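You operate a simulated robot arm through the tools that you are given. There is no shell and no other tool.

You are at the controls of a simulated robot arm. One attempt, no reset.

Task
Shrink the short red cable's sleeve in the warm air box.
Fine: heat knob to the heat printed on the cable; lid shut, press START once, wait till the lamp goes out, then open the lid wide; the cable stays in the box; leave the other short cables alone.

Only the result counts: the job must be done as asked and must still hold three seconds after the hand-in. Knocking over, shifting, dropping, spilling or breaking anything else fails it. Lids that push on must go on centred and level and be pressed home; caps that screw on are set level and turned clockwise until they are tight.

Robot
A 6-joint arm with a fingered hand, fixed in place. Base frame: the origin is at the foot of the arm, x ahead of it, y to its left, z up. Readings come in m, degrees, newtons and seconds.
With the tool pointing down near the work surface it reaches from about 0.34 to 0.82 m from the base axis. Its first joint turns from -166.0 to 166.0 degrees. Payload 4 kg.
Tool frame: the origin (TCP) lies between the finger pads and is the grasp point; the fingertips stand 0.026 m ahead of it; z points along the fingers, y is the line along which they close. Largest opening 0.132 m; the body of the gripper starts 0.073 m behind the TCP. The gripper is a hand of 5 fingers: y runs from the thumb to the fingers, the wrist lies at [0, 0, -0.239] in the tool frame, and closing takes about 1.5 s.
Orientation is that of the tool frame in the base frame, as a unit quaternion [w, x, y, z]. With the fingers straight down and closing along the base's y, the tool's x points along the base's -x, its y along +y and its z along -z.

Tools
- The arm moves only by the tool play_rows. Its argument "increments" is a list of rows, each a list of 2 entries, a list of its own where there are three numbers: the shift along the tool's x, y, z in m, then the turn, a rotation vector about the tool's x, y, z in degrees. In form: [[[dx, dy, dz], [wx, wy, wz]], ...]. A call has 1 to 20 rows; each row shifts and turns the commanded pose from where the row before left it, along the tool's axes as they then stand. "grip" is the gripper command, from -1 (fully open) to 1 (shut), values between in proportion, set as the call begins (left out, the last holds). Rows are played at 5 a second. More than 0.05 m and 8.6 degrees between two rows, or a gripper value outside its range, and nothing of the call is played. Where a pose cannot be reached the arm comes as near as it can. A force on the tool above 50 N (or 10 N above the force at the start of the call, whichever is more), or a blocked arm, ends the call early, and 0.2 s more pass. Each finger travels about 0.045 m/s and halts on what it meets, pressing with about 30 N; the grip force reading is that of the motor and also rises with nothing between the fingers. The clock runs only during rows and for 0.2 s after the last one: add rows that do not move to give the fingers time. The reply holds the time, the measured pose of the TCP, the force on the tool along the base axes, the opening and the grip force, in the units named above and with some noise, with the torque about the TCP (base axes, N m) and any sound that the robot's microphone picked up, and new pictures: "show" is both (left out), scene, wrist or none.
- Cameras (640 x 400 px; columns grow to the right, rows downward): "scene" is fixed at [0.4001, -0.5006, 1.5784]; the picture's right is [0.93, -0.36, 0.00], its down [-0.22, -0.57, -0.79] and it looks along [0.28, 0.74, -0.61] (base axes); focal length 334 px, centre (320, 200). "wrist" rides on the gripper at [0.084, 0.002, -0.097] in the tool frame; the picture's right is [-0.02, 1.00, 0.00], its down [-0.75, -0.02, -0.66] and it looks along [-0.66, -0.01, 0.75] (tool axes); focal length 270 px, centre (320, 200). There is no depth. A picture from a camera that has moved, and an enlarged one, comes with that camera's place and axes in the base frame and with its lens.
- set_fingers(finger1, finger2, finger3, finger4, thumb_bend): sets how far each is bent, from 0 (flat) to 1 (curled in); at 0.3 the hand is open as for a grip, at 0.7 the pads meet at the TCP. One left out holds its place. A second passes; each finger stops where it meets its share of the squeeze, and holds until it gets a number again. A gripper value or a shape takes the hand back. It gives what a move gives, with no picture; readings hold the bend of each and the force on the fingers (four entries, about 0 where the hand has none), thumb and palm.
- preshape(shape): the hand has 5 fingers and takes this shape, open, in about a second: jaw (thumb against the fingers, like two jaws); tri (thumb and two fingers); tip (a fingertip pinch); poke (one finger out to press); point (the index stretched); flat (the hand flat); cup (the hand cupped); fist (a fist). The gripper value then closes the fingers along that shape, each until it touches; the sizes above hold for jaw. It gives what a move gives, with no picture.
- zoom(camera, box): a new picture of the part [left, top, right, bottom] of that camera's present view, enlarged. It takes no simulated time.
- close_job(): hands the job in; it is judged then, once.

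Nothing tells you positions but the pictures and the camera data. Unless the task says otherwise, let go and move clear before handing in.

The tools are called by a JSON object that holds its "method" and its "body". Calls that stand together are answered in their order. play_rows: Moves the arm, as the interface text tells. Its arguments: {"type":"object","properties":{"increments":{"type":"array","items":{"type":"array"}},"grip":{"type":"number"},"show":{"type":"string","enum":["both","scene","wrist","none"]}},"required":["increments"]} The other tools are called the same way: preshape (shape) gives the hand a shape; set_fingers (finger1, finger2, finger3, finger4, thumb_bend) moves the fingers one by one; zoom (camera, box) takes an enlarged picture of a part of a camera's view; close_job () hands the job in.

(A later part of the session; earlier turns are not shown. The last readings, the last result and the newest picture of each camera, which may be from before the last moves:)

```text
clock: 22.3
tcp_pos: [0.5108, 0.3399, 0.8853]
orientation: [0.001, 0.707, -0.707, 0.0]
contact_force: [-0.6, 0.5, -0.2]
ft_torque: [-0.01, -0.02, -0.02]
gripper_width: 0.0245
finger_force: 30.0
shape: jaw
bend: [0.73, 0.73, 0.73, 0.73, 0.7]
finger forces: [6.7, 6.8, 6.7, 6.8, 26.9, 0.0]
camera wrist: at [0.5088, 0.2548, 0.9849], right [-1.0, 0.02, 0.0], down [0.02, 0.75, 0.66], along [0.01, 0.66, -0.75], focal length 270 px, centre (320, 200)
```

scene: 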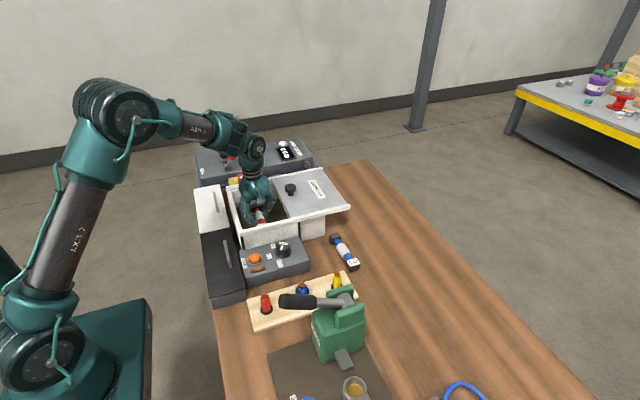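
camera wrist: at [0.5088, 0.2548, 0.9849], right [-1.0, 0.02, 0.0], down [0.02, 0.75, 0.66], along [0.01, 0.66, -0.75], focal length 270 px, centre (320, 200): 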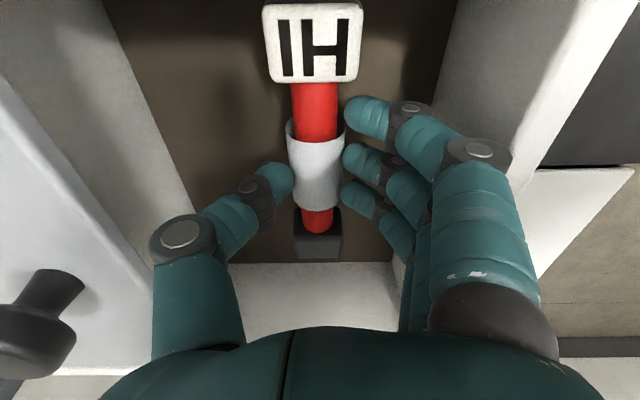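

No contact yet; continuing down in small steps.

{"method": "play_rows", "body": {"increments": [[[0, 0, 0.002], [0, 0, 0]], [[0, 0, 0.002], [0, 0, 0]], [[0, 0, 0], [0, 0, 0]]], "show": "none"}}

{"method": "play_rows", "body": {"increments": [[[0, 0, 0.002], [0, 0, 0]], [[0, 0, 0.001], [0, 0, 0]], [[0, 0, 0], [0, 0, 0]]], "show": "none"}}

{"method": "zoom", "body": {"camera": "scene", "box": [205, 140, 325, 250]}}

{"method": "zoom", "body": {"camera": "wrist", "box": [130, 0, 530, 300]}}

```text
clock: 23.1
tcp_pos: [0.5108, 0.3399, 0.8831]
orientation: [0.0, 0.708, -0.707, 0.0]
contact_force: [-0.3, -0.1, -1.7]
ft_torque: [0.02, -0.01, 0.01]
gripper_width: 0.0246
finger_force: 29.9
shape: jaw
bend: [0.73, 0.73, 0.73, 0.73, 0.7]
finger forces: [6.5, 6.8, 6.7, 6.8, 26.9, 0.0]
```

```text
clock: 23.9
tcp_pos: [0.5102, 0.3392, 0.8791]
orientation: [0.0, -0.707, 0.707, 0.001]
contact_force: [0.0, -1.7, 2.4]
ft_torque: [0.23, 0.02, 0.0]
gripper_width: 0.0242
finger_force: 30.6
shape: jaw
bend: [0.73, 0.73, 0.73, 0.73, 0.7]
finger forces: [6.5, 6.8, 7.1, 7.9, 28.3, 0.1]
```

```text
3.64 times, centred on (265, 195) of scene
camera zoom: at [0.4001, -0.5006, 1.5784], right [0.93, -0.36, 0.0], down [-0.22, -0.57, -0.79], along [0.28, 0.74, -0.61], focal length 1214 px, centre (520, 218)
```

zoom: 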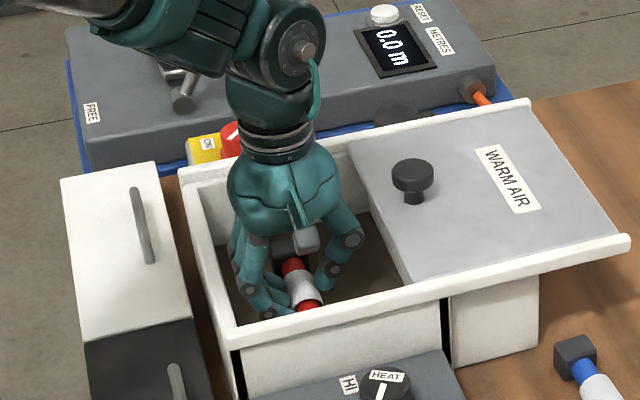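

```text
1.33 times, centred on (330, 150) of wrist
camera zoom: at [0.5088, 0.2545, 0.9778], right [-1.0, 0.02, 0.0], down [0.02, 0.75, 0.66], along [0.01, 0.66, -0.75], focal length 360 px, centre (307, 267)
```

zoom: 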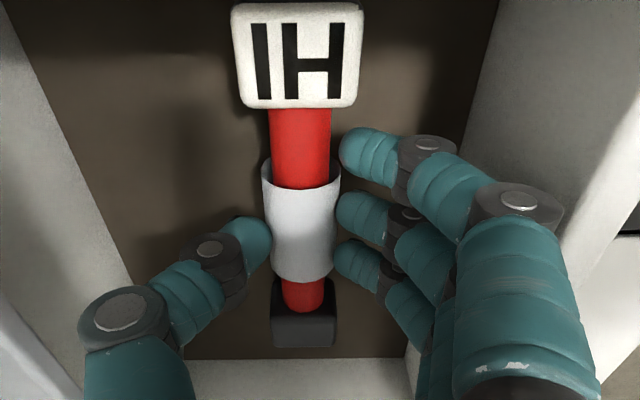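

There's light contact with the floor now (about 2.4 N and a small torque), so the cable is down. I'll release with a small opening only, to spare the box walls.

{"method": "play_rows", "body": {"increments": [[[0, 0, 0], [0, 0, 0]], [[0, 0, 0], [0, 0, 0]], [[0, 0, 0], [0, 0, 0]], [[0, 0, 0], [0, 0, 0]]], "grip": 0.48, "show": "wrist"}}

{"method": "zoom", "body": {"camera": "wrist", "box": [130, 0, 530, 300]}}

```text
clock: 24.9
tcp_pos: [0.5103, 0.3396, 0.8799]
orientation: [0.0, -0.707, 0.707, -0.001]
contact_force: [0.0, -0.4, -0.2]
ft_torque: [0.06, -0.01, 0.0]
gripper_width: 0.0338
finger_force: 0.0
shape: jaw
bend: [0.73, 0.73, 0.73, 0.73, 0.7]
finger forces: [0.0, 0.0, 0.0, 0.1, 0.0, 0.0]
camera wrist: at [0.5088, 0.2545, 0.9777], right [-1.0, 0.02, 0.0], down [0.02, 0.75, 0.66], along [0.01, 0.66, -0.75], focal length 270 px, centre (320, 200)
```

wrist: 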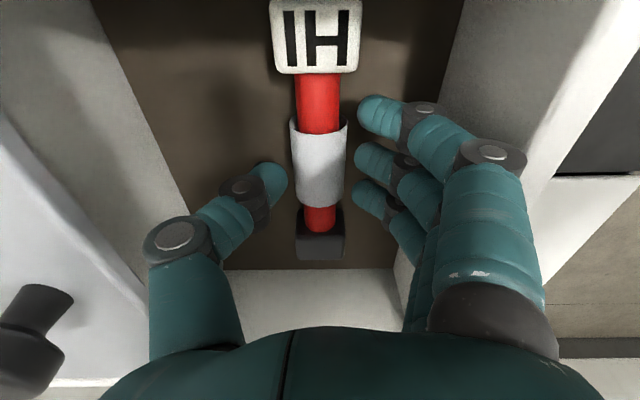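

```text
1.33 times, centred on (330, 150) of wrist
camera zoom: at [0.5088, 0.2545, 0.9777], right [-1.0, 0.02, 0.0], down [0.02, 0.75, 0.66], along [0.01, 0.66, -0.75], focal length 360 px, centre (307, 267)
```

zoom: 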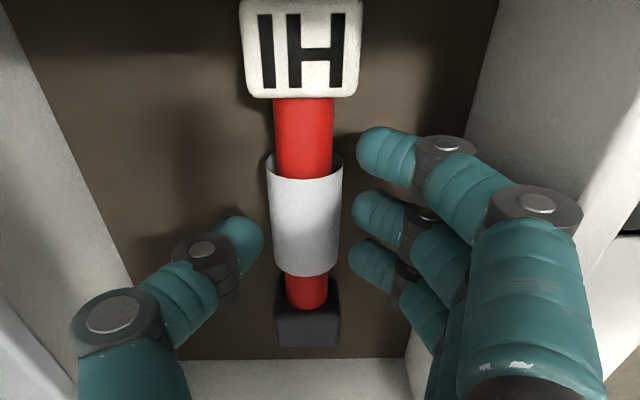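

The cable rests freely on the floor of the box. I'll lift straight out.

{"method": "play_rows", "body": {"increments": [[[0, 0, -0.01], [0, 0, 0]], [[0, 0, -0.02], [0, 0, 0]], [[0, 0, -0.03], [0, 0, 0]], [[0, 0, -0.03], [0, 0, 0]], [[0, 0, -0.04], [0, 0, 0]], [[0, 0, -0.05], [0, 0, 0]], [[0, 0, 0], [0, 0, 0]]]}}

{"method": "zoom", "body": {"camera": "scene", "box": [190, 150, 370, 300]}}

```text
clock: 26.5
tcp_pos: [0.5098, 0.3401, 1.0597]
orientation: [0.0, 0.708, -0.706, 0.001]
contact_force: [0.5, 0.3, -0.3]
ft_torque: [0.0, -0.01, -0.01]
gripper_width: 0.034
finger_force: 0.1
shape: jaw
bend: [0.73, 0.73, 0.73, 0.73, 0.7]
finger forces: [0.1, 0.0, 0.0, 0.1, 0.0, 0.0]
camera wrist: at [0.5087, 0.2543, 1.1573], right [-1.0, 0.02, 0.0], down [0.02, 0.75, 0.66], along [0.01, 0.66, -0.75], focal length 270 px, centre (320, 200)
```

scene: 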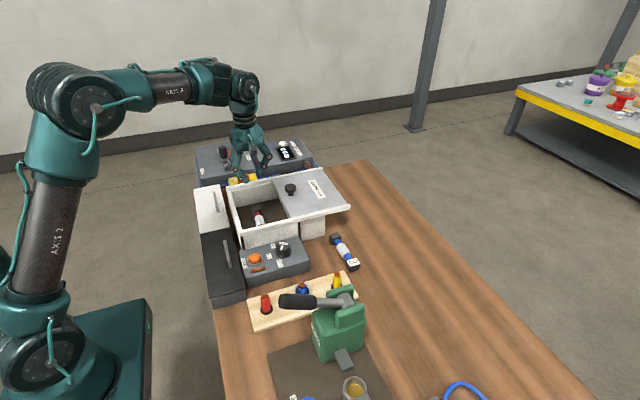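
wrist: 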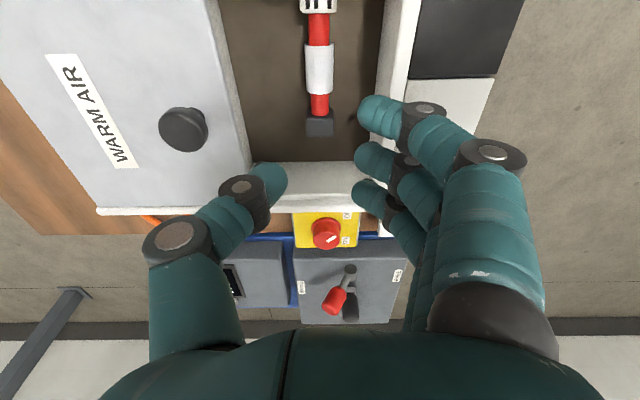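

```text
2.67 times, centred on (280, 225) of scene
camera zoom: at [0.4001, -0.5006, 1.5784], right [0.93, -0.36, 0.0], down [-0.22, -0.57, -0.79], along [0.28, 0.74, -0.61], focal length 890 px, centre (427, 133)
```

zoom: 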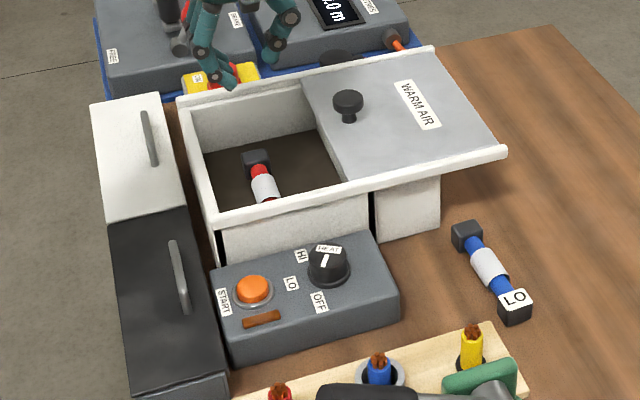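

The red cable lies in the box. Next is the knob, which I'll turn with the thumb and the two middle fingers because the box wall is close. I'll move over the knob and curl the outer fingers.

{"method": "play_rows", "body": {"increments": [[[0.0316, -0.0063, 0], [0, 0, 0]], [[0.0316, -0.0063, 0], [0, 0, 0]], [[0.0316, -0.0063, 0], [0, 0, 0]], [[0.0316, -0.0063, 0], [0, 0, 0]], [[0.0316, -0.0063, 0], [0, 0, 0]], [[0, 0, 0.01], [0, 0, 0]], [[0, 0, 0], [0, 0, 0]]], "show": "wrist"}}

{"method": "set_fingers", "body": {"finger1": 1.0, "finger2": 0.45, "finger3": 0.45, "finger4": 1.0, "thumb_bend": 0.45}}

{"method": "play_rows", "body": {"increments": [[[0, 0, 0], [0, 0, 0]]]}}

{"method": "zoom", "body": {"camera": "scene", "box": [220, 150, 340, 290]}}

```text
clock: 28.1
tcp_pos: [0.5415, 0.1803, 1.05]
orientation: [0.0, -0.707, 0.707, 0.0]
contact_force: [0.0, 0.0, 0.2]
ft_torque: [-0.01, -0.01, 0.01]
gripper_width: 0.0339
finger_force: 0.1
shape: jaw
bend: [0.73, 0.73, 0.73, 0.73, 0.7]
finger forces: [0.0, 0.0, 0.0, 0.1, 0.0, 0.0]
camera wrist: at [0.5395, 0.0964, 1.1475], right [-1.0, 0.02, 0.0], down [0.02, 0.75, 0.66], along [0.01, 0.66, -0.75], focal length 270 px, centre (320, 200)
```

wrist: 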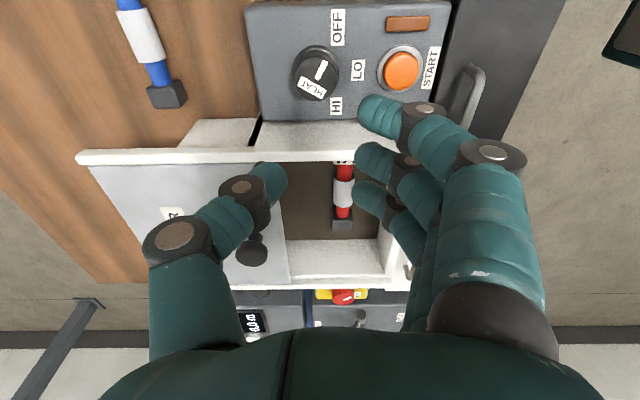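

```text
clock: 29.1
tcp_pos: [0.5403, 0.1831, 1.0483]
orientation: [0.0, 0.707, -0.707, 0.0]
contact_force: [0.3, -0.3, -0.2]
ft_torque: [-0.01, -0.02, -0.02]
gripper_width: 0.0554
finger_force: 0.0
shape: fingers
bend: [1.0, 0.45, 0.45, 1.0, 0.45]
finger forces: [0.0, 0.0, 0.0, 0.0, 0.1, 0.0]
```

```text
clock: 29.5
tcp_pos: [0.5411, 0.1815, 1.0497]
orientation: [-0.001, 0.707, -0.707, 0.0]
contact_force: [-1.0, -0.3, -0.2]
ft_torque: [-0.01, 0.01, 0.04]
gripper_width: 0.0556
finger_force: 0.1
shape: fingers
bend: [1.0, 0.45, 0.45, 1.0, 0.45]
finger forces: [0.0, 0.0, 0.0, 0.0, 0.0, 0.0]
camera wrist: at [0.5395, 0.0966, 1.1476], right [-1.0, 0.02, 0.0], down [0.02, 0.75, 0.66], along [0.01, 0.66, -0.75], focal length 270 px, centre (320, 200)
```

scene: 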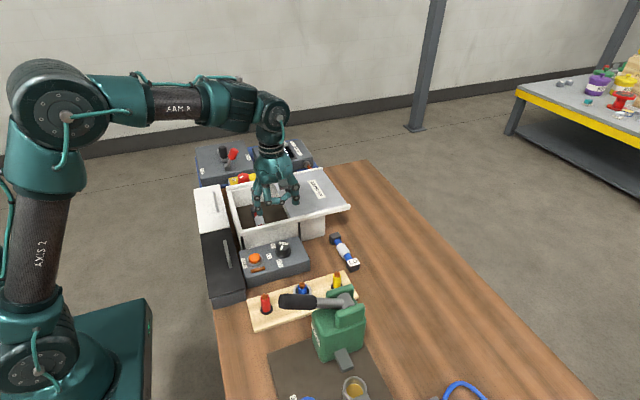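
wrist: 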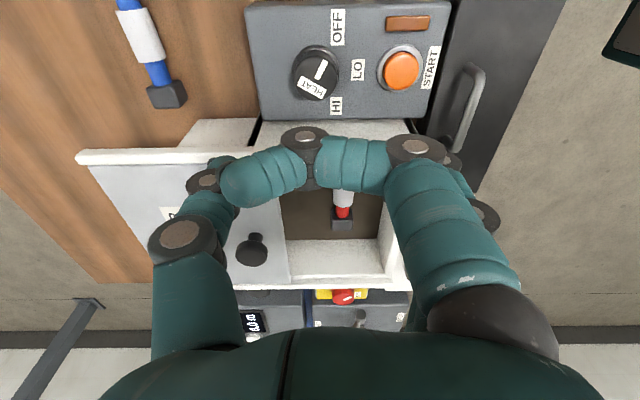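

```text
2.86 times, centred on (280, 220) of scene
camera zoom: at [0.4001, -0.5006, 1.5784], right [0.93, -0.36, 0.0], down [-0.22, -0.57, -0.79], along [0.28, 0.74, -0.61], focal length 954 px, centre (434, 143)
```

zoom: 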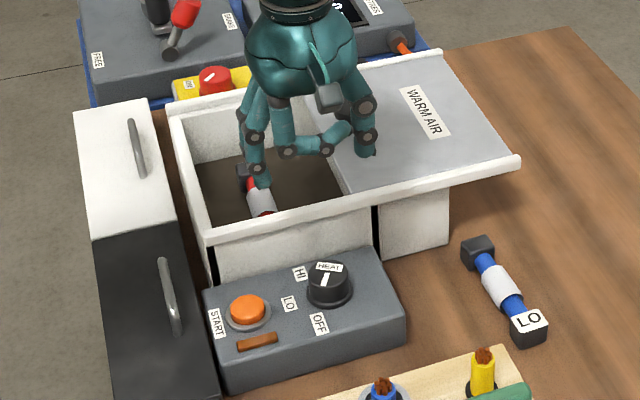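

Curled fingers reach across the grip, so the plain jaw is better here. I'll zoom in on the knob and wall to plan the turning.

{"method": "zoom", "body": {"camera": "wrist", "box": [230, 0, 450, 180]}}

{"method": "zoom", "body": {"camera": "scene", "box": [235, 225, 325, 285]}}

```text
2.22 times, centred on (340, 90) of wrist
camera zoom: at [0.5395, 0.0966, 1.1476], right [-1.0, 0.02, 0.0], down [0.02, 0.75, 0.66], along [0.01, 0.66, -0.75], focal length 601 px, centre (276, 444)
```

zoom: 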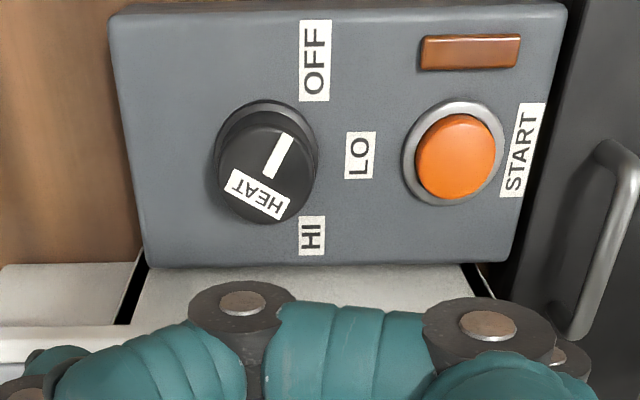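

```text
6.67 times, centred on (280, 255) of scene
camera zoom: at [0.4001, -0.5006, 1.5784], right [0.93, -0.36, 0.0], down [-0.22, -0.57, -0.79], along [0.28, 0.74, -0.61], focal length 2225 px, centre (587, -167)
```

zoom: 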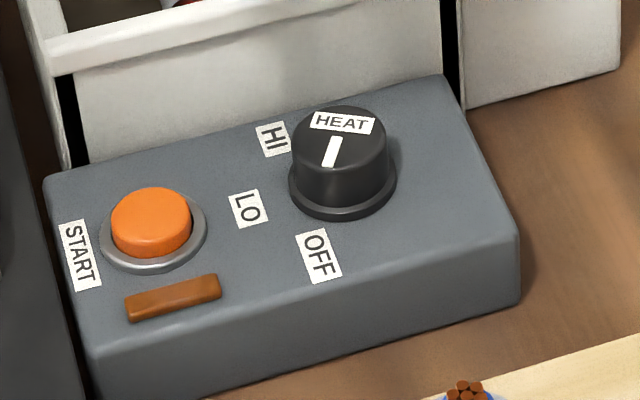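

The knob's axis is at (0.543, 0.178) with its top near z 0.887. Its pointer is exactly on OFF, and HI is 120° clockwise seen from above. I'll turn it in four 30° bites with the jaw, so first I'll line up at -28° and descend part way.

{"method": "preshape", "body": {"shape": "jaw"}}

{"method": "play_rows", "body": {"increments": [[[0.0026, -0.0015, 0], [0, 0, 0]], [[0, 0, 0], [0, 0, -7]], [[0, 0, 0], [0, 0, -7]], [[0, 0, 0], [0, 0, -7]], [[0, 0, 0], [0, 0, -7]], [[0, 0, 0.04], [0, 0, 0]], [[0, 0, 0.04], [0, 0, 0]], [[0, 0, 0.02], [0, 0, 0]], [[0, 0, 0], [0, 0, 0]]], "grip": 0.09}}

{"method": "zoom", "body": {"camera": "wrist", "box": [130, 0, 530, 300]}}

{"method": "zoom", "body": {"camera": "scene", "box": [220, 170, 340, 290]}}

```text
clock: 30.4
tcp_pos: [0.5407, 0.1817, 1.0498]
orientation: [0.0, 0.708, -0.707, 0.001]
contact_force: [-0.2, 0.5, -1.0]
ft_torque: [0.0, 0.02, -0.02]
gripper_width: 0.1137
finger_force: 0.0
shape: jaw
bend: [0.53, 0.53, 0.53, 0.53, 0.49]
finger forces: [0.0, 0.1, 0.0, 0.0, 0.0, 0.0]
```

```text
clock: 32.4
tcp_pos: [0.5377, 0.2818, 1.0049]
orientation: [-0.012, 0.847, -0.531, -0.03]
contact_force: [-0.3, 0.7, 0.6]
ft_torque: [0.01, 0.0, 0.01]
gripper_width: 0.0607
finger_force: 0.1
shape: jaw
bend: [0.73, 0.73, 0.73, 0.73, 0.7]
finger forces: [0.0, 0.1, 0.0, 0.0, 0.1, 0.0]
out of reach, approached as far as the arm can: row 3, 4, 5, 6, 7, 8
camera wrist: at [0.5767, 0.1998, 1.097], right [-0.91, -0.42, 0.01], down [-0.29, 0.65, 0.7], along [-0.3, 0.64, -0.71], focal length 270 px, centre (320, 200)
```

scene: 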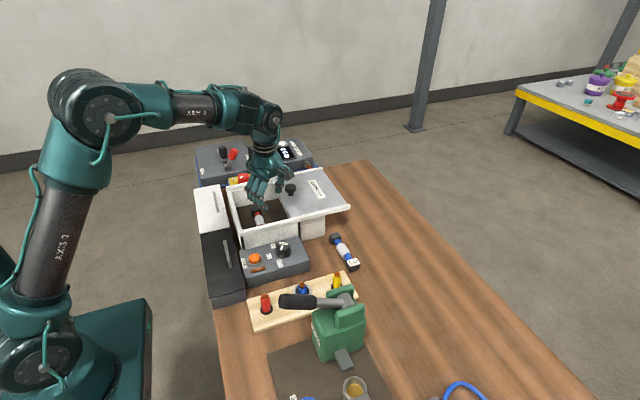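
wrist: 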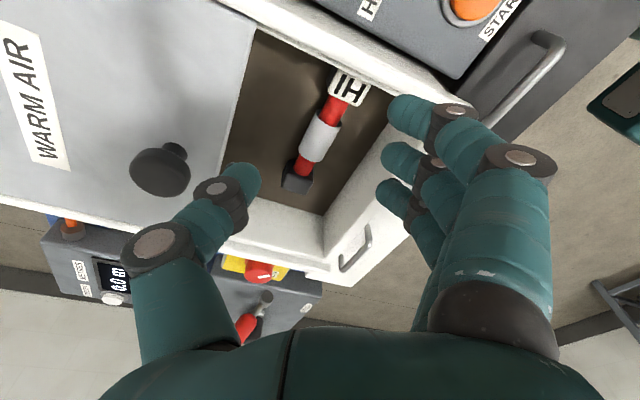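

```text
1.33 times, centred on (330, 150) of wrist
camera zoom: at [0.5767, 0.1998, 1.097], right [-0.91, -0.42, 0.01], down [-0.29, 0.65, 0.7], along [-0.3, 0.64, -0.71], focal length 360 px, centre (307, 267)
```

zoom: 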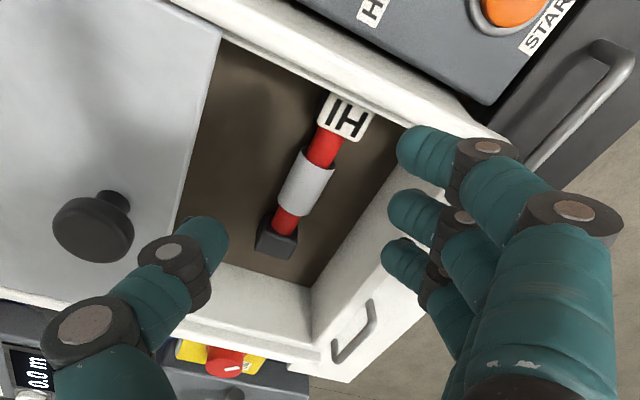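

```text
3.33 times, centred on (280, 230) of scene
camera zoom: at [0.4001, -0.5006, 1.5784], right [0.93, -0.36, 0.0], down [-0.22, -0.57, -0.79], along [0.28, 0.74, -0.61], focal length 1113 px, centre (453, 100)
```

zoom: 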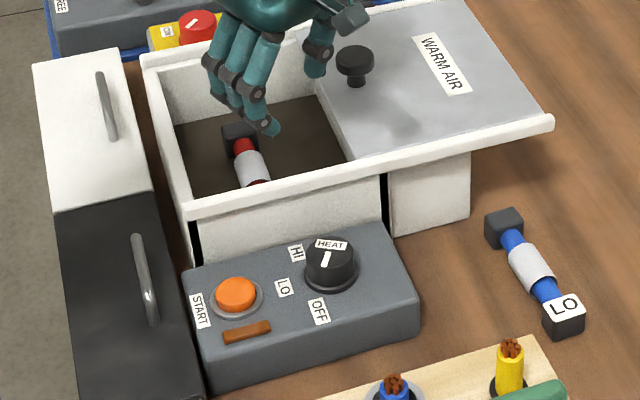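

That yaw is past the arm's wrist limit and the hand drifted over the box, touching nothing. I'll back up first and rotate back, checking where the commanded pose stands.

{"method": "play_rows", "body": {"increments": [[[0, 0, -0.03], [0, 0, 0]]], "show": "none"}}

```text
clock: 32.8
tcp_pos: [0.5386, 0.2812, 1.0365]
orientation: [-0.011, 0.849, -0.527, -0.025]
contact_force: [-0.5, 0.6, 0.2]
ft_torque: [-0.01, 0.02, 0.02]
gripper_width: 0.061
finger_force: 0.1
shape: jaw
bend: [0.73, 0.73, 0.73, 0.73, 0.7]
finger forces: [0.1, 0.0, 0.0, 0.2, 0.0, 0.0]
```

{"method": "play_rows", "body": {"increments": [[[0, 0, -0.03], [0, 0, 0]], [[0, 0, 0], [0, 0, 7]], [[0, 0, 0], [0, 0, 0]]], "show": "none"}}

{"method": "play_rows", "body": {"increments": [[[0, 0, 0], [0, 0, 7]], [[0, 0, 0], [0, 0, 7]], [[0, 0, 0], [0, 0, 7]], [[0, 0, 0], [0, 0, 0]]], "show": "scene"}}

```text
clock: 33.6
tcp_pos: [0.5391, 0.2793, 1.0638]
orientation: [-0.009, 0.817, -0.576, -0.021]
contact_force: [0.0, 0.1, -0.2]
ft_torque: [-0.01, 0.0, 0.02]
gripper_width: 0.0609
finger_force: 0.0
shape: jaw
bend: [0.73, 0.73, 0.73, 0.73, 0.7]
finger forces: [0.1, 0.0, 0.0, 0.0, 0.0, 0.1]
```

```text
clock: 34.6
tcp_pos: [0.5396, 0.2805, 1.0657]
orientation: [0.005, -0.698, 0.715, 0.023]
contact_force: [1.0, -1.2, -0.5]
ft_torque: [0.04, 0.02, -0.04]
gripper_width: 0.061
finger_force: 0.1
shape: jaw
bend: [0.73, 0.73, 0.73, 0.73, 0.7]
finger forces: [0.0, 0.0, 0.0, 0.0, 0.0, 0.0]
```

scene: 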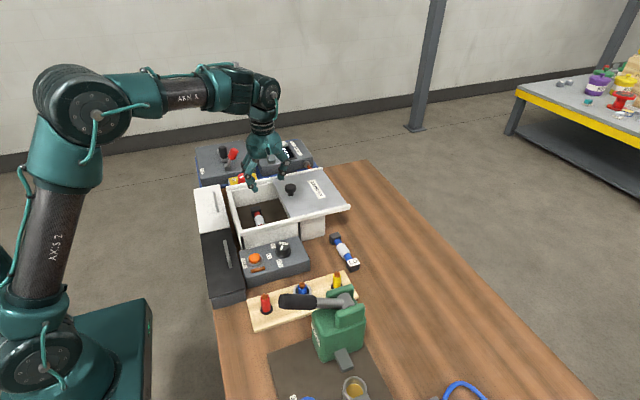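

Increments count from the reached pose, and there's a slight tilt left over. I'll level the tool and rotate the other way, to +90°, so the fingers are on the +x side, checking reach as I go.

{"method": "play_rows", "body": {"increments": [[[0, 0, 0], [1.48, 2.25, 0]], [[0, 0, 0], [0, 0, 8.5]], [[0, 0, 0], [0, 0, 8.5]], [[0, 0, 0], [0, 0, 8.5]], [[0, 0, 0], [0, 0, 8.5]], [[0, 0, 0], [0, 0, 8.5]], [[0, 0, 0], [0, 0, 8.5]], [[0, 0, 0], [0, 0, 8.5]], [[0, 0, 0], [0, 0, 8.5]], [[0, 0, 0], [0, 0, 8.5]], [[0, 0, 0], [0, 0, 8.5]], [[0, 0, 0], [0, 0, 8.5]], [[0, 0, 0], [0, 0, 8.5]]], "show": "none"}}

{"method": "play_rows", "body": {"increments": [[[0, 0, 0], [0, 0, 8.5]], [[0, 0, 0], [0, 0, 8.5]], [[0, 0, 0], [0, 0, 8.5]], [[0, 0, 0], [0, 0, 8.5]], [[0, 0, 0], [0, 0, 8.5]], [[0, 0, 0], [0, 0, 8.5]], [[0, 0, 0], [0, 0, 8.5]], [[0, 0, 0], [0, 0, 8.5]], [[0, 0, 0], [0, 0, 8.5]], [[0, 0, 0], [0, 0, 0]], [[0, 0, 0], [0, 0, 0]]]}}

```text
clock: 37.4
tcp_pos: [0.5396, 0.2798, 1.0645]
orientation: [0.0, 0.118, 0.993, -0.001]
contact_force: [0.3, 0.1, 0.1]
ft_torque: [0.01, 0.01, -0.01]
gripper_width: 0.061
finger_force: 0.0
shape: jaw
bend: [0.73, 0.73, 0.73, 0.73, 0.7]
finger forces: [0.0, 0.0, 0.0, 0.0, 0.0, 0.0]
```

```text
clock: 39.8
tcp_pos: [0.5396, 0.2795, 1.0649]
orientation: [-0.001, 0.707, 0.707, 0.0]
contact_force: [0.1, -0.1, 0.2]
ft_torque: [0.06, 0.01, 0.01]
gripper_width: 0.0609
finger_force: 0.0
shape: jaw
bend: [0.73, 0.73, 0.73, 0.73, 0.7]
finger forces: [0.1, 0.0, 0.0, 0.0, 0.0, 0.1]
camera wrist: at [0.541, 0.3635, 1.1628], right [1.0, -0.02, 0.0], down [-0.01, -0.75, 0.66], along [-0.01, -0.66, -0.75], focal length 270 px, centre (320, 200)
```

scene: 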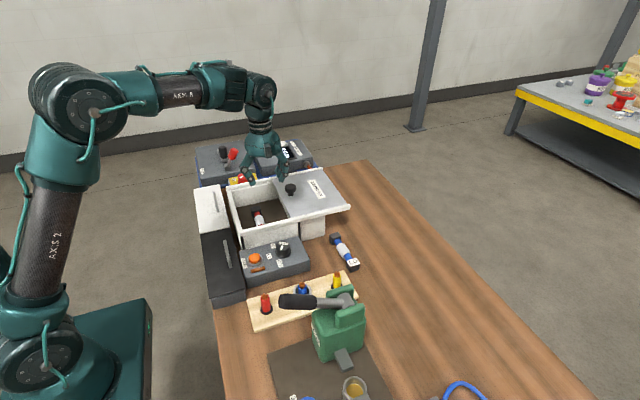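
wrist: 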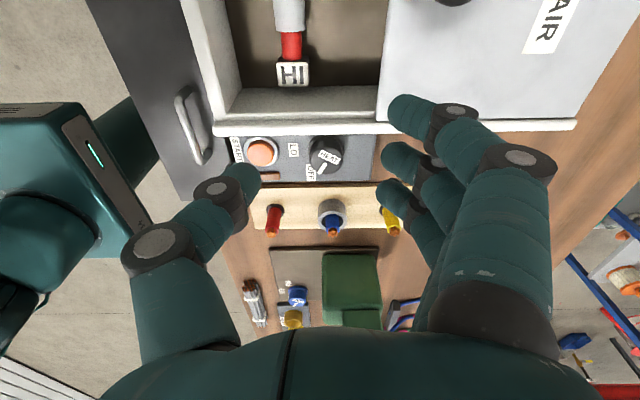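

The +90° yaw is reached. Next I'll go over the knob at this height and test that 30° more is reachable there.

{"method": "play_rows", "body": {"increments": [[[-0.034, 0.0013, 0], [0, 0, 0]], [[-0.034, 0.0013, 0], [0, 0, 0]], [[-0.0335, 0.0014, 0], [0, 0, 0]], [[0, 0, 0], [0, 0, 8.5]], [[0, 0, 0], [0, 0, 8.5]], [[0, 0, 0], [0, 0, 8.5]], [[0, 0, 0], [0, 0, 8.5]], [[0, 0, 0], [0, 0, 0]], [[0, 0, 0], [0, 0, 0]]], "show": "wrist"}}

{"method": "play_rows", "body": {"increments": [[[0, 0, 0], [0, 0, -8.5]], [[0, 0, 0], [0, 0, -8.5]], [[0, 0, 0], [0, 0, -8.5]], [[0, 0, 0], [0, 0, -8.5]], [[0, 0, 0.05], [0, 0, 0]], [[0, 0, 0.05], [0, 0, 0]], [[0, 0, 0], [0, 0, 0]]]}}

{"method": "zoom", "body": {"camera": "wrist", "box": [180, 40, 460, 240]}}

{"method": "zoom", "body": {"camera": "scene", "box": [220, 170, 340, 290]}}

```text
clock: 41.8
tcp_pos: [0.5437, 0.1779, 1.0649]
orientation: [0.001, 0.883, 0.469, -0.001]
contact_force: [-0.5, 1.1, 0.1]
ft_torque: [0.03, -0.02, -0.01]
gripper_width: 0.061
finger_force: 0.1
shape: jaw
bend: [0.73, 0.73, 0.73, 0.73, 0.7]
finger forces: [0.0, 0.1, 0.0, 0.1, 0.1, 0.0]
camera wrist: at [0.5921, 0.2469, 1.1632], right [0.82, -0.58, 0.0], down [-0.43, -0.61, 0.66], along [-0.38, -0.54, -0.75], focal length 270 px, centre (320, 200)
```

wrist: 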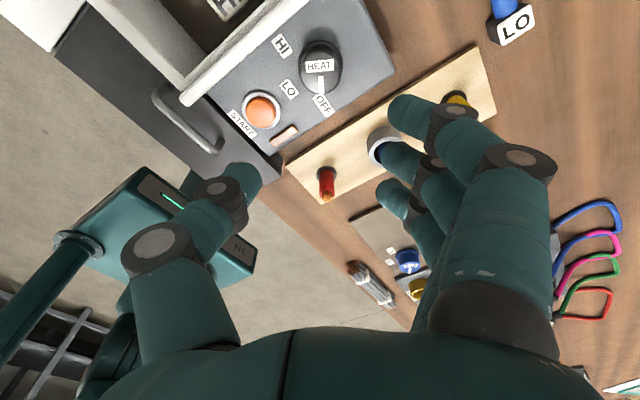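

```text
clock: 43.4
tcp_pos: [0.5422, 0.1771, 0.9648]
orientation: [0.0, 0.706, 0.708, 0.0]
contact_force: [-0.8, -0.5, -0.6]
ft_torque: [0.01, 0.01, -0.01]
gripper_width: 0.0608
finger_force: 0.0
shape: jaw
bend: [0.73, 0.73, 0.73, 0.73, 0.7]
finger forces: [0.0, 0.0, 0.1, 0.0, 0.0, 0.0]
camera wrist: at [0.5441, 0.2618, 1.0632], right [1.0, -0.02, 0.0], down [-0.01, -0.75, 0.66], along [-0.01, -0.66, -0.75], focal length 270 px, centre (320, 200)
```

scene: 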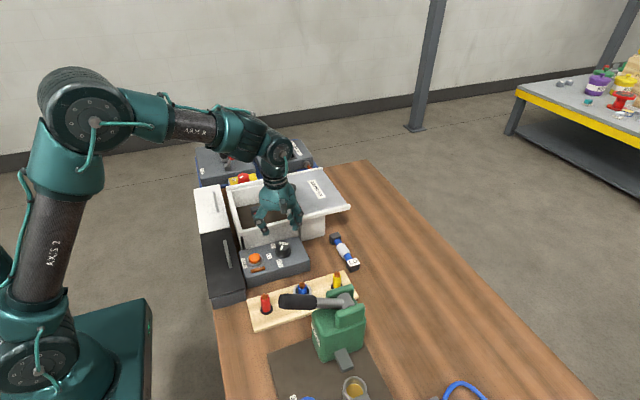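
wrist: 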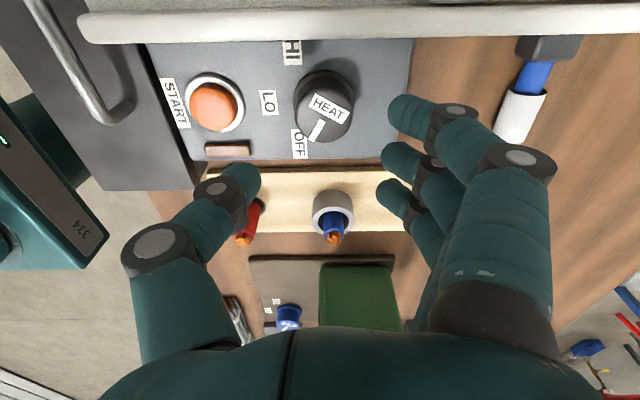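

```text
2.00 times, centred on (320, 140) of wrist
camera zoom: at [0.5441, 0.2618, 1.0632], right [1.0, -0.02, 0.0], down [-0.01, -0.75, 0.66], along [-0.01, -0.66, -0.75], focal length 541 px, centre (320, 320)
```

zoom: 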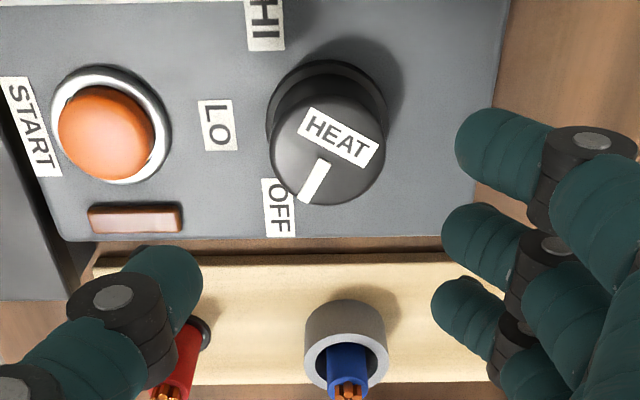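

```text
3.33 times, centred on (280, 230) of scene
camera zoom: at [0.4001, -0.5006, 1.5784], right [0.93, -0.36, 0.0], down [-0.22, -0.57, -0.79], along [0.28, 0.74, -0.61], focal length 1113 px, centre (453, 100)
```

zoom: 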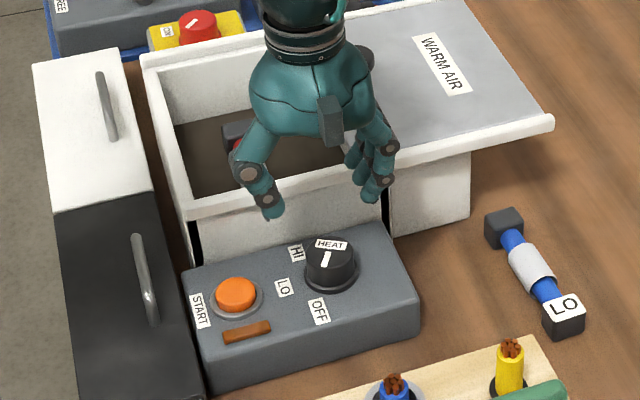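

Reach is good over +90° to +124°. I'll refine the knob axis to (0.545, 0.181) and descend to grip height.

{"method": "play_rows", "body": {"increments": [[[0.003, 0.003, 0], [0, 0, 0]], [[0, 0, 0.025], [0, 0, 0]], [[0, 0, 0.025], [0, 0, 0]], [[0, 0, 0.015], [0, 0, 0]], [[0, 0, 0.01], [0, 0, 0]], [[0, 0, 0], [0, 0, 0]]]}}

{"method": "zoom", "body": {"camera": "wrist", "box": [180, 60, 460, 260]}}

{"method": "zoom", "body": {"camera": "scene", "box": [230, 190, 320, 280]}}

```text
clock: 44.8
tcp_pos: [0.5465, 0.1814, 0.8899]
orientation: [0.0, 0.706, 0.708, -0.001]
contact_force: [0.3, -0.4, 0.8]
ft_torque: [-0.01, -0.01, 0.01]
gripper_width: 0.061
finger_force: 0.0
shape: jaw
bend: [0.73, 0.73, 0.73, 0.73, 0.7]
finger forces: [0.0, 0.0, 0.1, 0.0, 0.0, 0.0]
camera wrist: at [0.5479, 0.2652, 0.9879], right [1.0, -0.02, 0.0], down [-0.01, -0.75, 0.66], along [-0.01, -0.66, -0.75], focal length 270 px, centre (320, 200)
```

scene: 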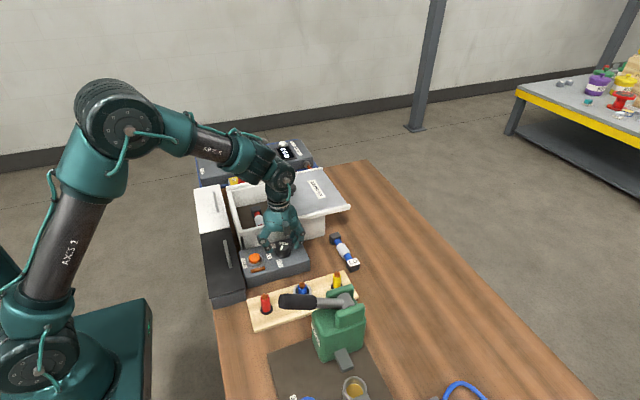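
wrist: 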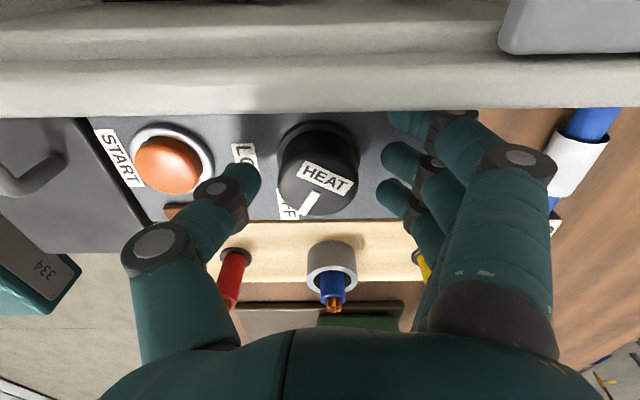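

```text
2.00 times, centred on (320, 160) of wrist
camera zoom: at [0.5479, 0.2652, 0.9879], right [1.0, -0.02, 0.0], down [-0.01, -0.75, 0.66], along [-0.01, -0.66, -0.75], focal length 541 px, centre (320, 280)
```

zoom: 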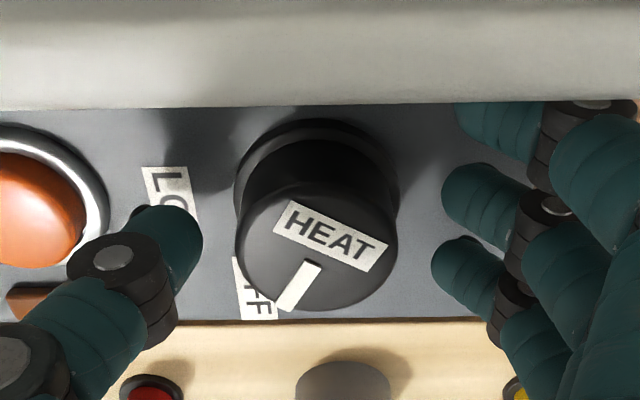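

```text
4.44 times, centred on (275, 235) of scene
camera zoom: at [0.4001, -0.5006, 1.5784], right [0.93, -0.36, 0.0], down [-0.22, -0.57, -0.79], along [0.28, 0.74, -0.61], focal length 1484 px, centre (520, 44)
```

zoom: 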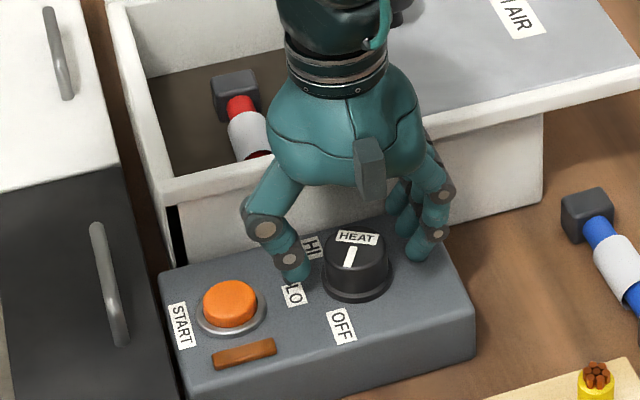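

The knob's top works out at about (0.546, 0.180, 0.877). I'll go down 4 mm more, close on it, then turn +30°.

{"method": "play_rows", "body": {"increments": [[[-0.0015, 0, 0.004], [0, 0, 0]], [[0, 0, 0], [0, 0, 0]]], "show": "none"}}

{"method": "play_rows", "body": {"increments": [[[0, 0, 0], [0, 0, 0]], [[0, 0, 0], [0, 0, 0]], [[0, 0, 0], [0, 0, 0]], [[0, 0, 0], [0, 0, 0]], [[0, 0, 0], [0, 0, 0]], [[0, 0, 0], [0, 0, 0]]], "grip": 1.0, "show": "wrist"}}

{"method": "zoom", "body": {"camera": "wrist", "box": [180, 60, 460, 260]}}

```text
clock: 45.4
tcp_pos: [0.5458, 0.1793, 0.886]
orientation: [0.001, 0.707, 0.707, -0.001]
contact_force: [0.9, -0.5, -0.6]
ft_torque: [0.02, -0.01, 0.02]
gripper_width: 0.0609
finger_force: 0.1
shape: jaw
bend: [0.73, 0.73, 0.73, 0.73, 0.7]
finger forces: [0.0, 0.0, 0.0, 0.0, 0.0, 0.0]
```

```text
clock: 46.8
tcp_pos: [0.5461, 0.1783, 0.8849]
orientation: [0.0, 0.706, 0.708, -0.002]
contact_force: [-12.0, 0.3, 0.1]
ft_torque: [0.01, 0.13, -0.02]
gripper_width: 0.0209
finger_force: 29.6
shape: jaw
bend: [0.67, 0.73, 0.73, 0.67, 0.7]
finger forces: [0.0, 7.9, 8.0, 0.0, 27.0, 0.0]
camera wrist: at [0.5471, 0.2635, 0.9837], right [1.0, -0.02, 0.0], down [-0.01, -0.75, 0.66], along [-0.01, -0.66, -0.75], focal length 270 px, centre (320, 200)
```

wrist: 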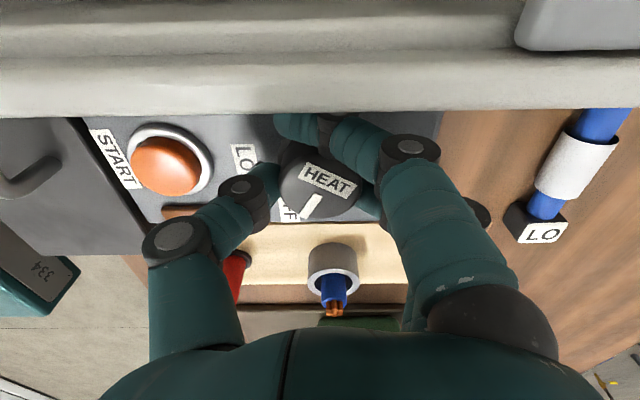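

```text
2.00 times, centred on (320, 160) of wrist
camera zoom: at [0.5471, 0.2635, 0.9837], right [1.0, -0.02, 0.0], down [-0.01, -0.75, 0.66], along [-0.01, -0.66, -0.75], focal length 541 px, centre (320, 280)
```

zoom: 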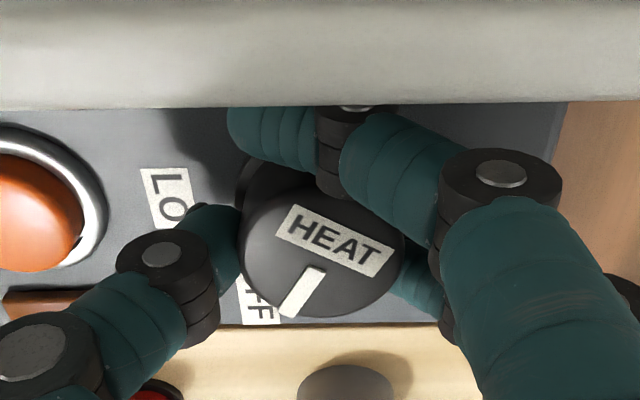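

Gripped: the two middle fingers and the thumb bear on the knob, and the outer fingers sit beside it. Turning +30°.

{"method": "play_rows", "body": {"increments": [[[0, 0, 0], [0, 0, 5]], [[0, 0, 0], [0, 0, 5]], [[0, 0, 0], [0, 0, 5]], [[0, 0, 0], [0, 0, 5]], [[0, 0, 0], [0, 0, 5]], [[0, 0, 0], [0, 0, 5]], [[0, 0, 0], [0, 0, 0]]]}}

{"method": "zoom", "body": {"camera": "wrist", "box": [180, 60, 460, 260]}}

{"method": "zoom", "body": {"camera": "scene", "box": [230, 190, 320, 280]}}

```text
clock: 48.4
tcp_pos: [0.5451, 0.1806, 0.8851]
orientation: [0.0, 0.866, 0.5, -0.001]
contact_force: [-18.1, 3.5, -2.7]
ft_torque: [0.03, 0.27, 0.02]
gripper_width: 0.021
finger_force: 29.8
shape: jaw
bend: [0.67, 0.73, 0.73, 0.67, 0.7]
finger forces: [0.0, 6.4, 8.1, 0.0, 31.5, 0.0]
camera wrist: at [0.5897, 0.2513, 0.984], right [0.86, -0.52, 0.0], down [-0.39, -0.64, 0.66], along [-0.34, -0.56, -0.75], focal length 270 px, centre (320, 200)
```

scene: 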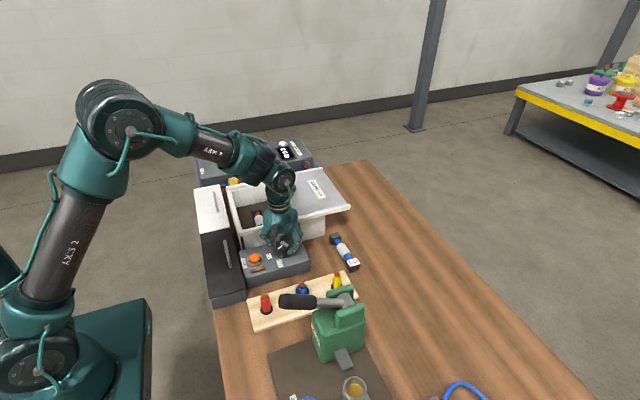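
wrist: 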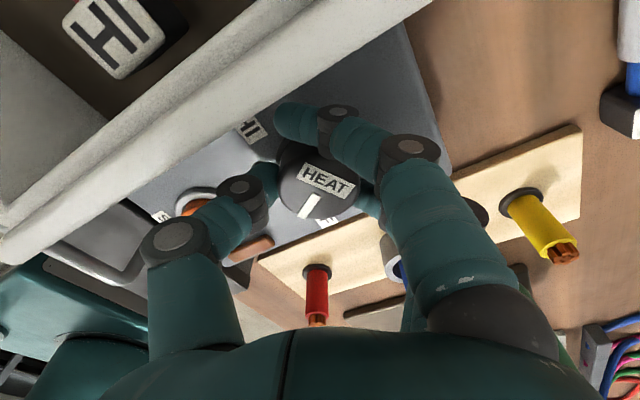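

```text
2.00 times, centred on (320, 160) of wrist
camera zoom: at [0.5897, 0.2513, 0.984], right [0.86, -0.52, 0.0], down [-0.39, -0.64, 0.66], along [-0.34, -0.56, -0.75], focal length 541 px, centre (320, 280)
```

zoom: 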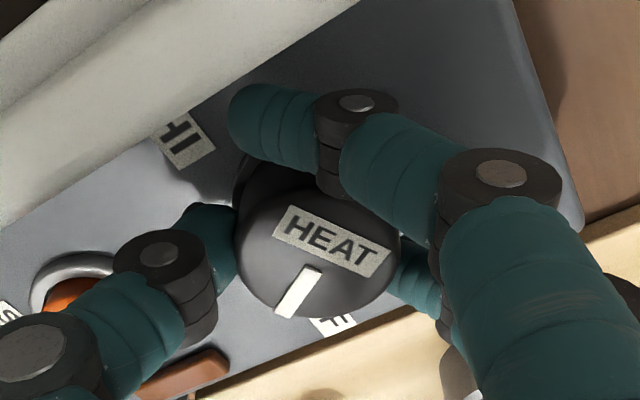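

```text
4.44 times, centred on (275, 235) of scene
camera zoom: at [0.4001, -0.5006, 1.5784], right [0.93, -0.36, 0.0], down [-0.22, -0.57, -0.79], along [0.28, 0.74, -0.61], focal length 1484 px, centre (520, 44)
```

zoom: 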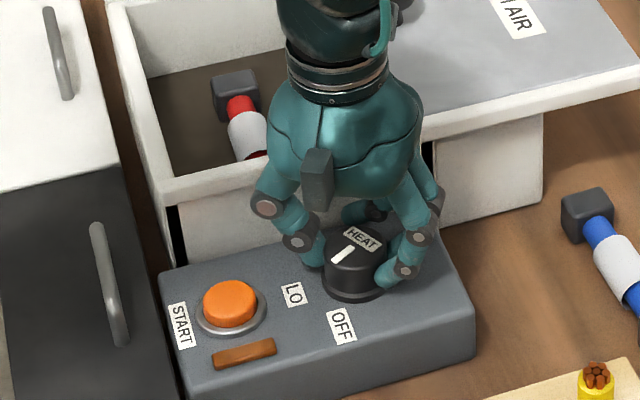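

The knob followed by 30°. Now I'll open, swing back and re-grip.

{"method": "play_rows", "body": {"increments": [[[0, 0, 0], [0, 0, 0]], [[0, 0, 0], [0, 0, 0]], [[0, 0, 0], [0, 0, 0]], [[0, 0, 0], [0, 0, 0]], [[0, 0, 0], [0, 0, 0]], [[0, 0, 0], [0, 0, 0]], [[0, 0, 0], [0, 0, -6]], [[0, 0, 0], [0, 0, -6]], [[0, 0, 0], [0, 0, -6]], [[0, 0, 0], [0, 0, -6]], [[0, 0, 0], [0, 0, -6]], [[0, 0, 0], [0, 0, 0]]], "grip": 0.09, "show": "wrist"}}

{"method": "zoom", "body": {"camera": "wrist", "box": [180, 60, 460, 260]}}

```text
clock: 51.0
tcp_pos: [0.5461, 0.1788, 0.8864]
orientation: [0.001, 0.705, 0.709, -0.001]
contact_force: [0.5, 0.2, 0.4]
ft_torque: [0.02, -0.01, 0.0]
gripper_width: 0.0593
finger_force: 0.1
shape: jaw
bend: [0.73, 0.73, 0.73, 0.73, 0.7]
finger forces: [0.1, 0.1, 0.0, 0.0, 0.1, 0.0]
camera wrist: at [0.5481, 0.2635, 0.984], right [1.0, -0.02, 0.0], down [-0.01, -0.75, 0.66], along [-0.01, -0.66, -0.75], focal length 270 px, centre (320, 200)
```

wrist: 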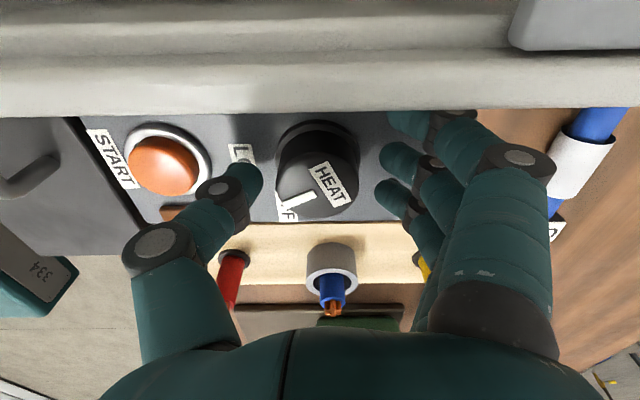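

```text
2.00 times, centred on (320, 160) of wrist
camera zoom: at [0.5481, 0.2635, 0.984], right [1.0, -0.02, 0.0], down [-0.01, -0.75, 0.66], along [-0.01, -0.66, -0.75], focal length 541 px, centre (320, 280)
```

zoom: 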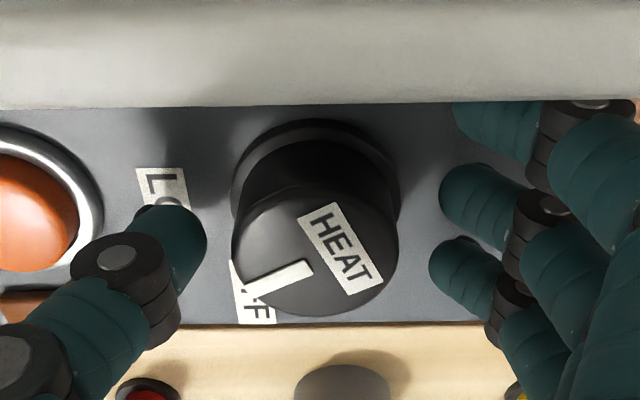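

The knob kept its new angle. Second bite.

{"method": "play_rows", "body": {"increments": [[[0, 0, 0], [0, 0, 0]], [[0, 0, 0], [0, 0, 0]], [[0, 0, 0], [0, 0, 0]], [[0, 0, 0], [0, 0, 0]], [[0, 0, 0], [0, 0, 0]], [[0, 0, 0], [0, 0, 0]], [[0, 0, 0], [0, 0, 5]], [[0, 0, 0], [0, 0, 5]], [[0, 0, 0], [0, 0, 5]], [[0, 0, 0], [0, 0, 5]], [[0, 0, 0], [0, 0, 5]], [[0, 0, 0], [0, 0, 5]], [[0, 0, 0], [0, 0, 0]]], "grip": 1.0, "show": "none"}}

{"method": "play_rows", "body": {"increments": [[[0, 0, 0], [0, 0, 0]], [[0, 0, 0], [0, 0, 0]], [[0, 0, 0], [0, 0, 0]], [[0, 0, 0], [0, 0, 0]], [[0, 0, 0], [0, 0, 0]], [[0, 0, 0], [0, 0, 0]], [[0, 0, 0], [0, 0, -6]], [[0, 0, 0], [0, 0, -6]], [[0, 0, 0], [0, 0, -6]], [[0, 0, 0], [0, 0, -6]], [[0, 0, 0], [0, 0, -6]], [[0, 0, 0], [0, 0, 0]]], "grip": 0.09, "show": "wrist"}}

{"method": "zoom", "body": {"camera": "wrist", "box": [180, 60, 460, 260]}}

```text
clock: 53.8
tcp_pos: [0.5458, 0.1803, 0.8863]
orientation: [0.0, 0.866, 0.5, 0.0]
contact_force: [-16.7, -0.5, -2.4]
ft_torque: [-0.01, 0.24, 0.04]
gripper_width: 0.0211
finger_force: 30.0
shape: jaw
bend: [0.67, 0.73, 0.73, 0.67, 0.7]
finger forces: [0.0, 7.3, 8.8, 0.0, 30.1, 0.0]
```

```text
clock: 56.4
tcp_pos: [0.5453, 0.18, 0.8862]
orientation: [0.001, 0.706, 0.708, 0.0]
contact_force: [0.9, 0.7, 0.7]
ft_torque: [0.02, -0.02, -0.02]
gripper_width: 0.0591
finger_force: 0.0
shape: jaw
bend: [0.73, 0.73, 0.73, 0.73, 0.7]
finger forces: [0.1, 0.1, 0.0, 0.1, 0.0, 0.0]
camera wrist: at [0.5478, 0.2636, 0.9842], right [1.0, -0.02, 0.0], down [-0.01, -0.75, 0.66], along [-0.01, -0.66, -0.75], focal length 270 px, centre (320, 200)
```

wrist: 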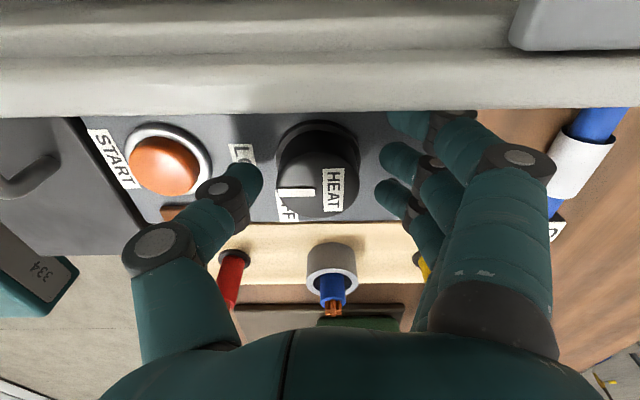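

```text
2.00 times, centred on (320, 160) of wrist
camera zoom: at [0.5478, 0.2636, 0.9842], right [1.0, -0.02, 0.0], down [-0.01, -0.75, 0.66], along [-0.01, -0.66, -0.75], focal length 541 px, centre (320, 280)
```

zoom: 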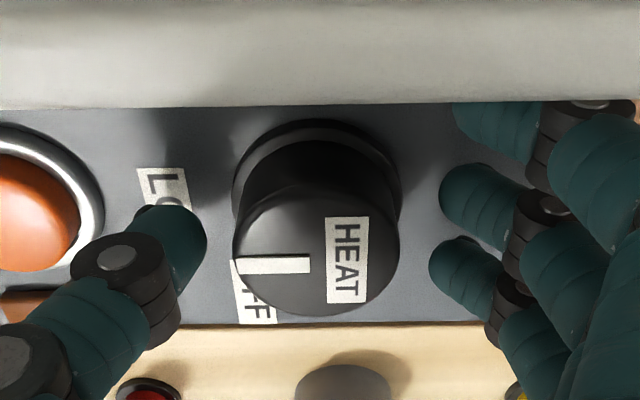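

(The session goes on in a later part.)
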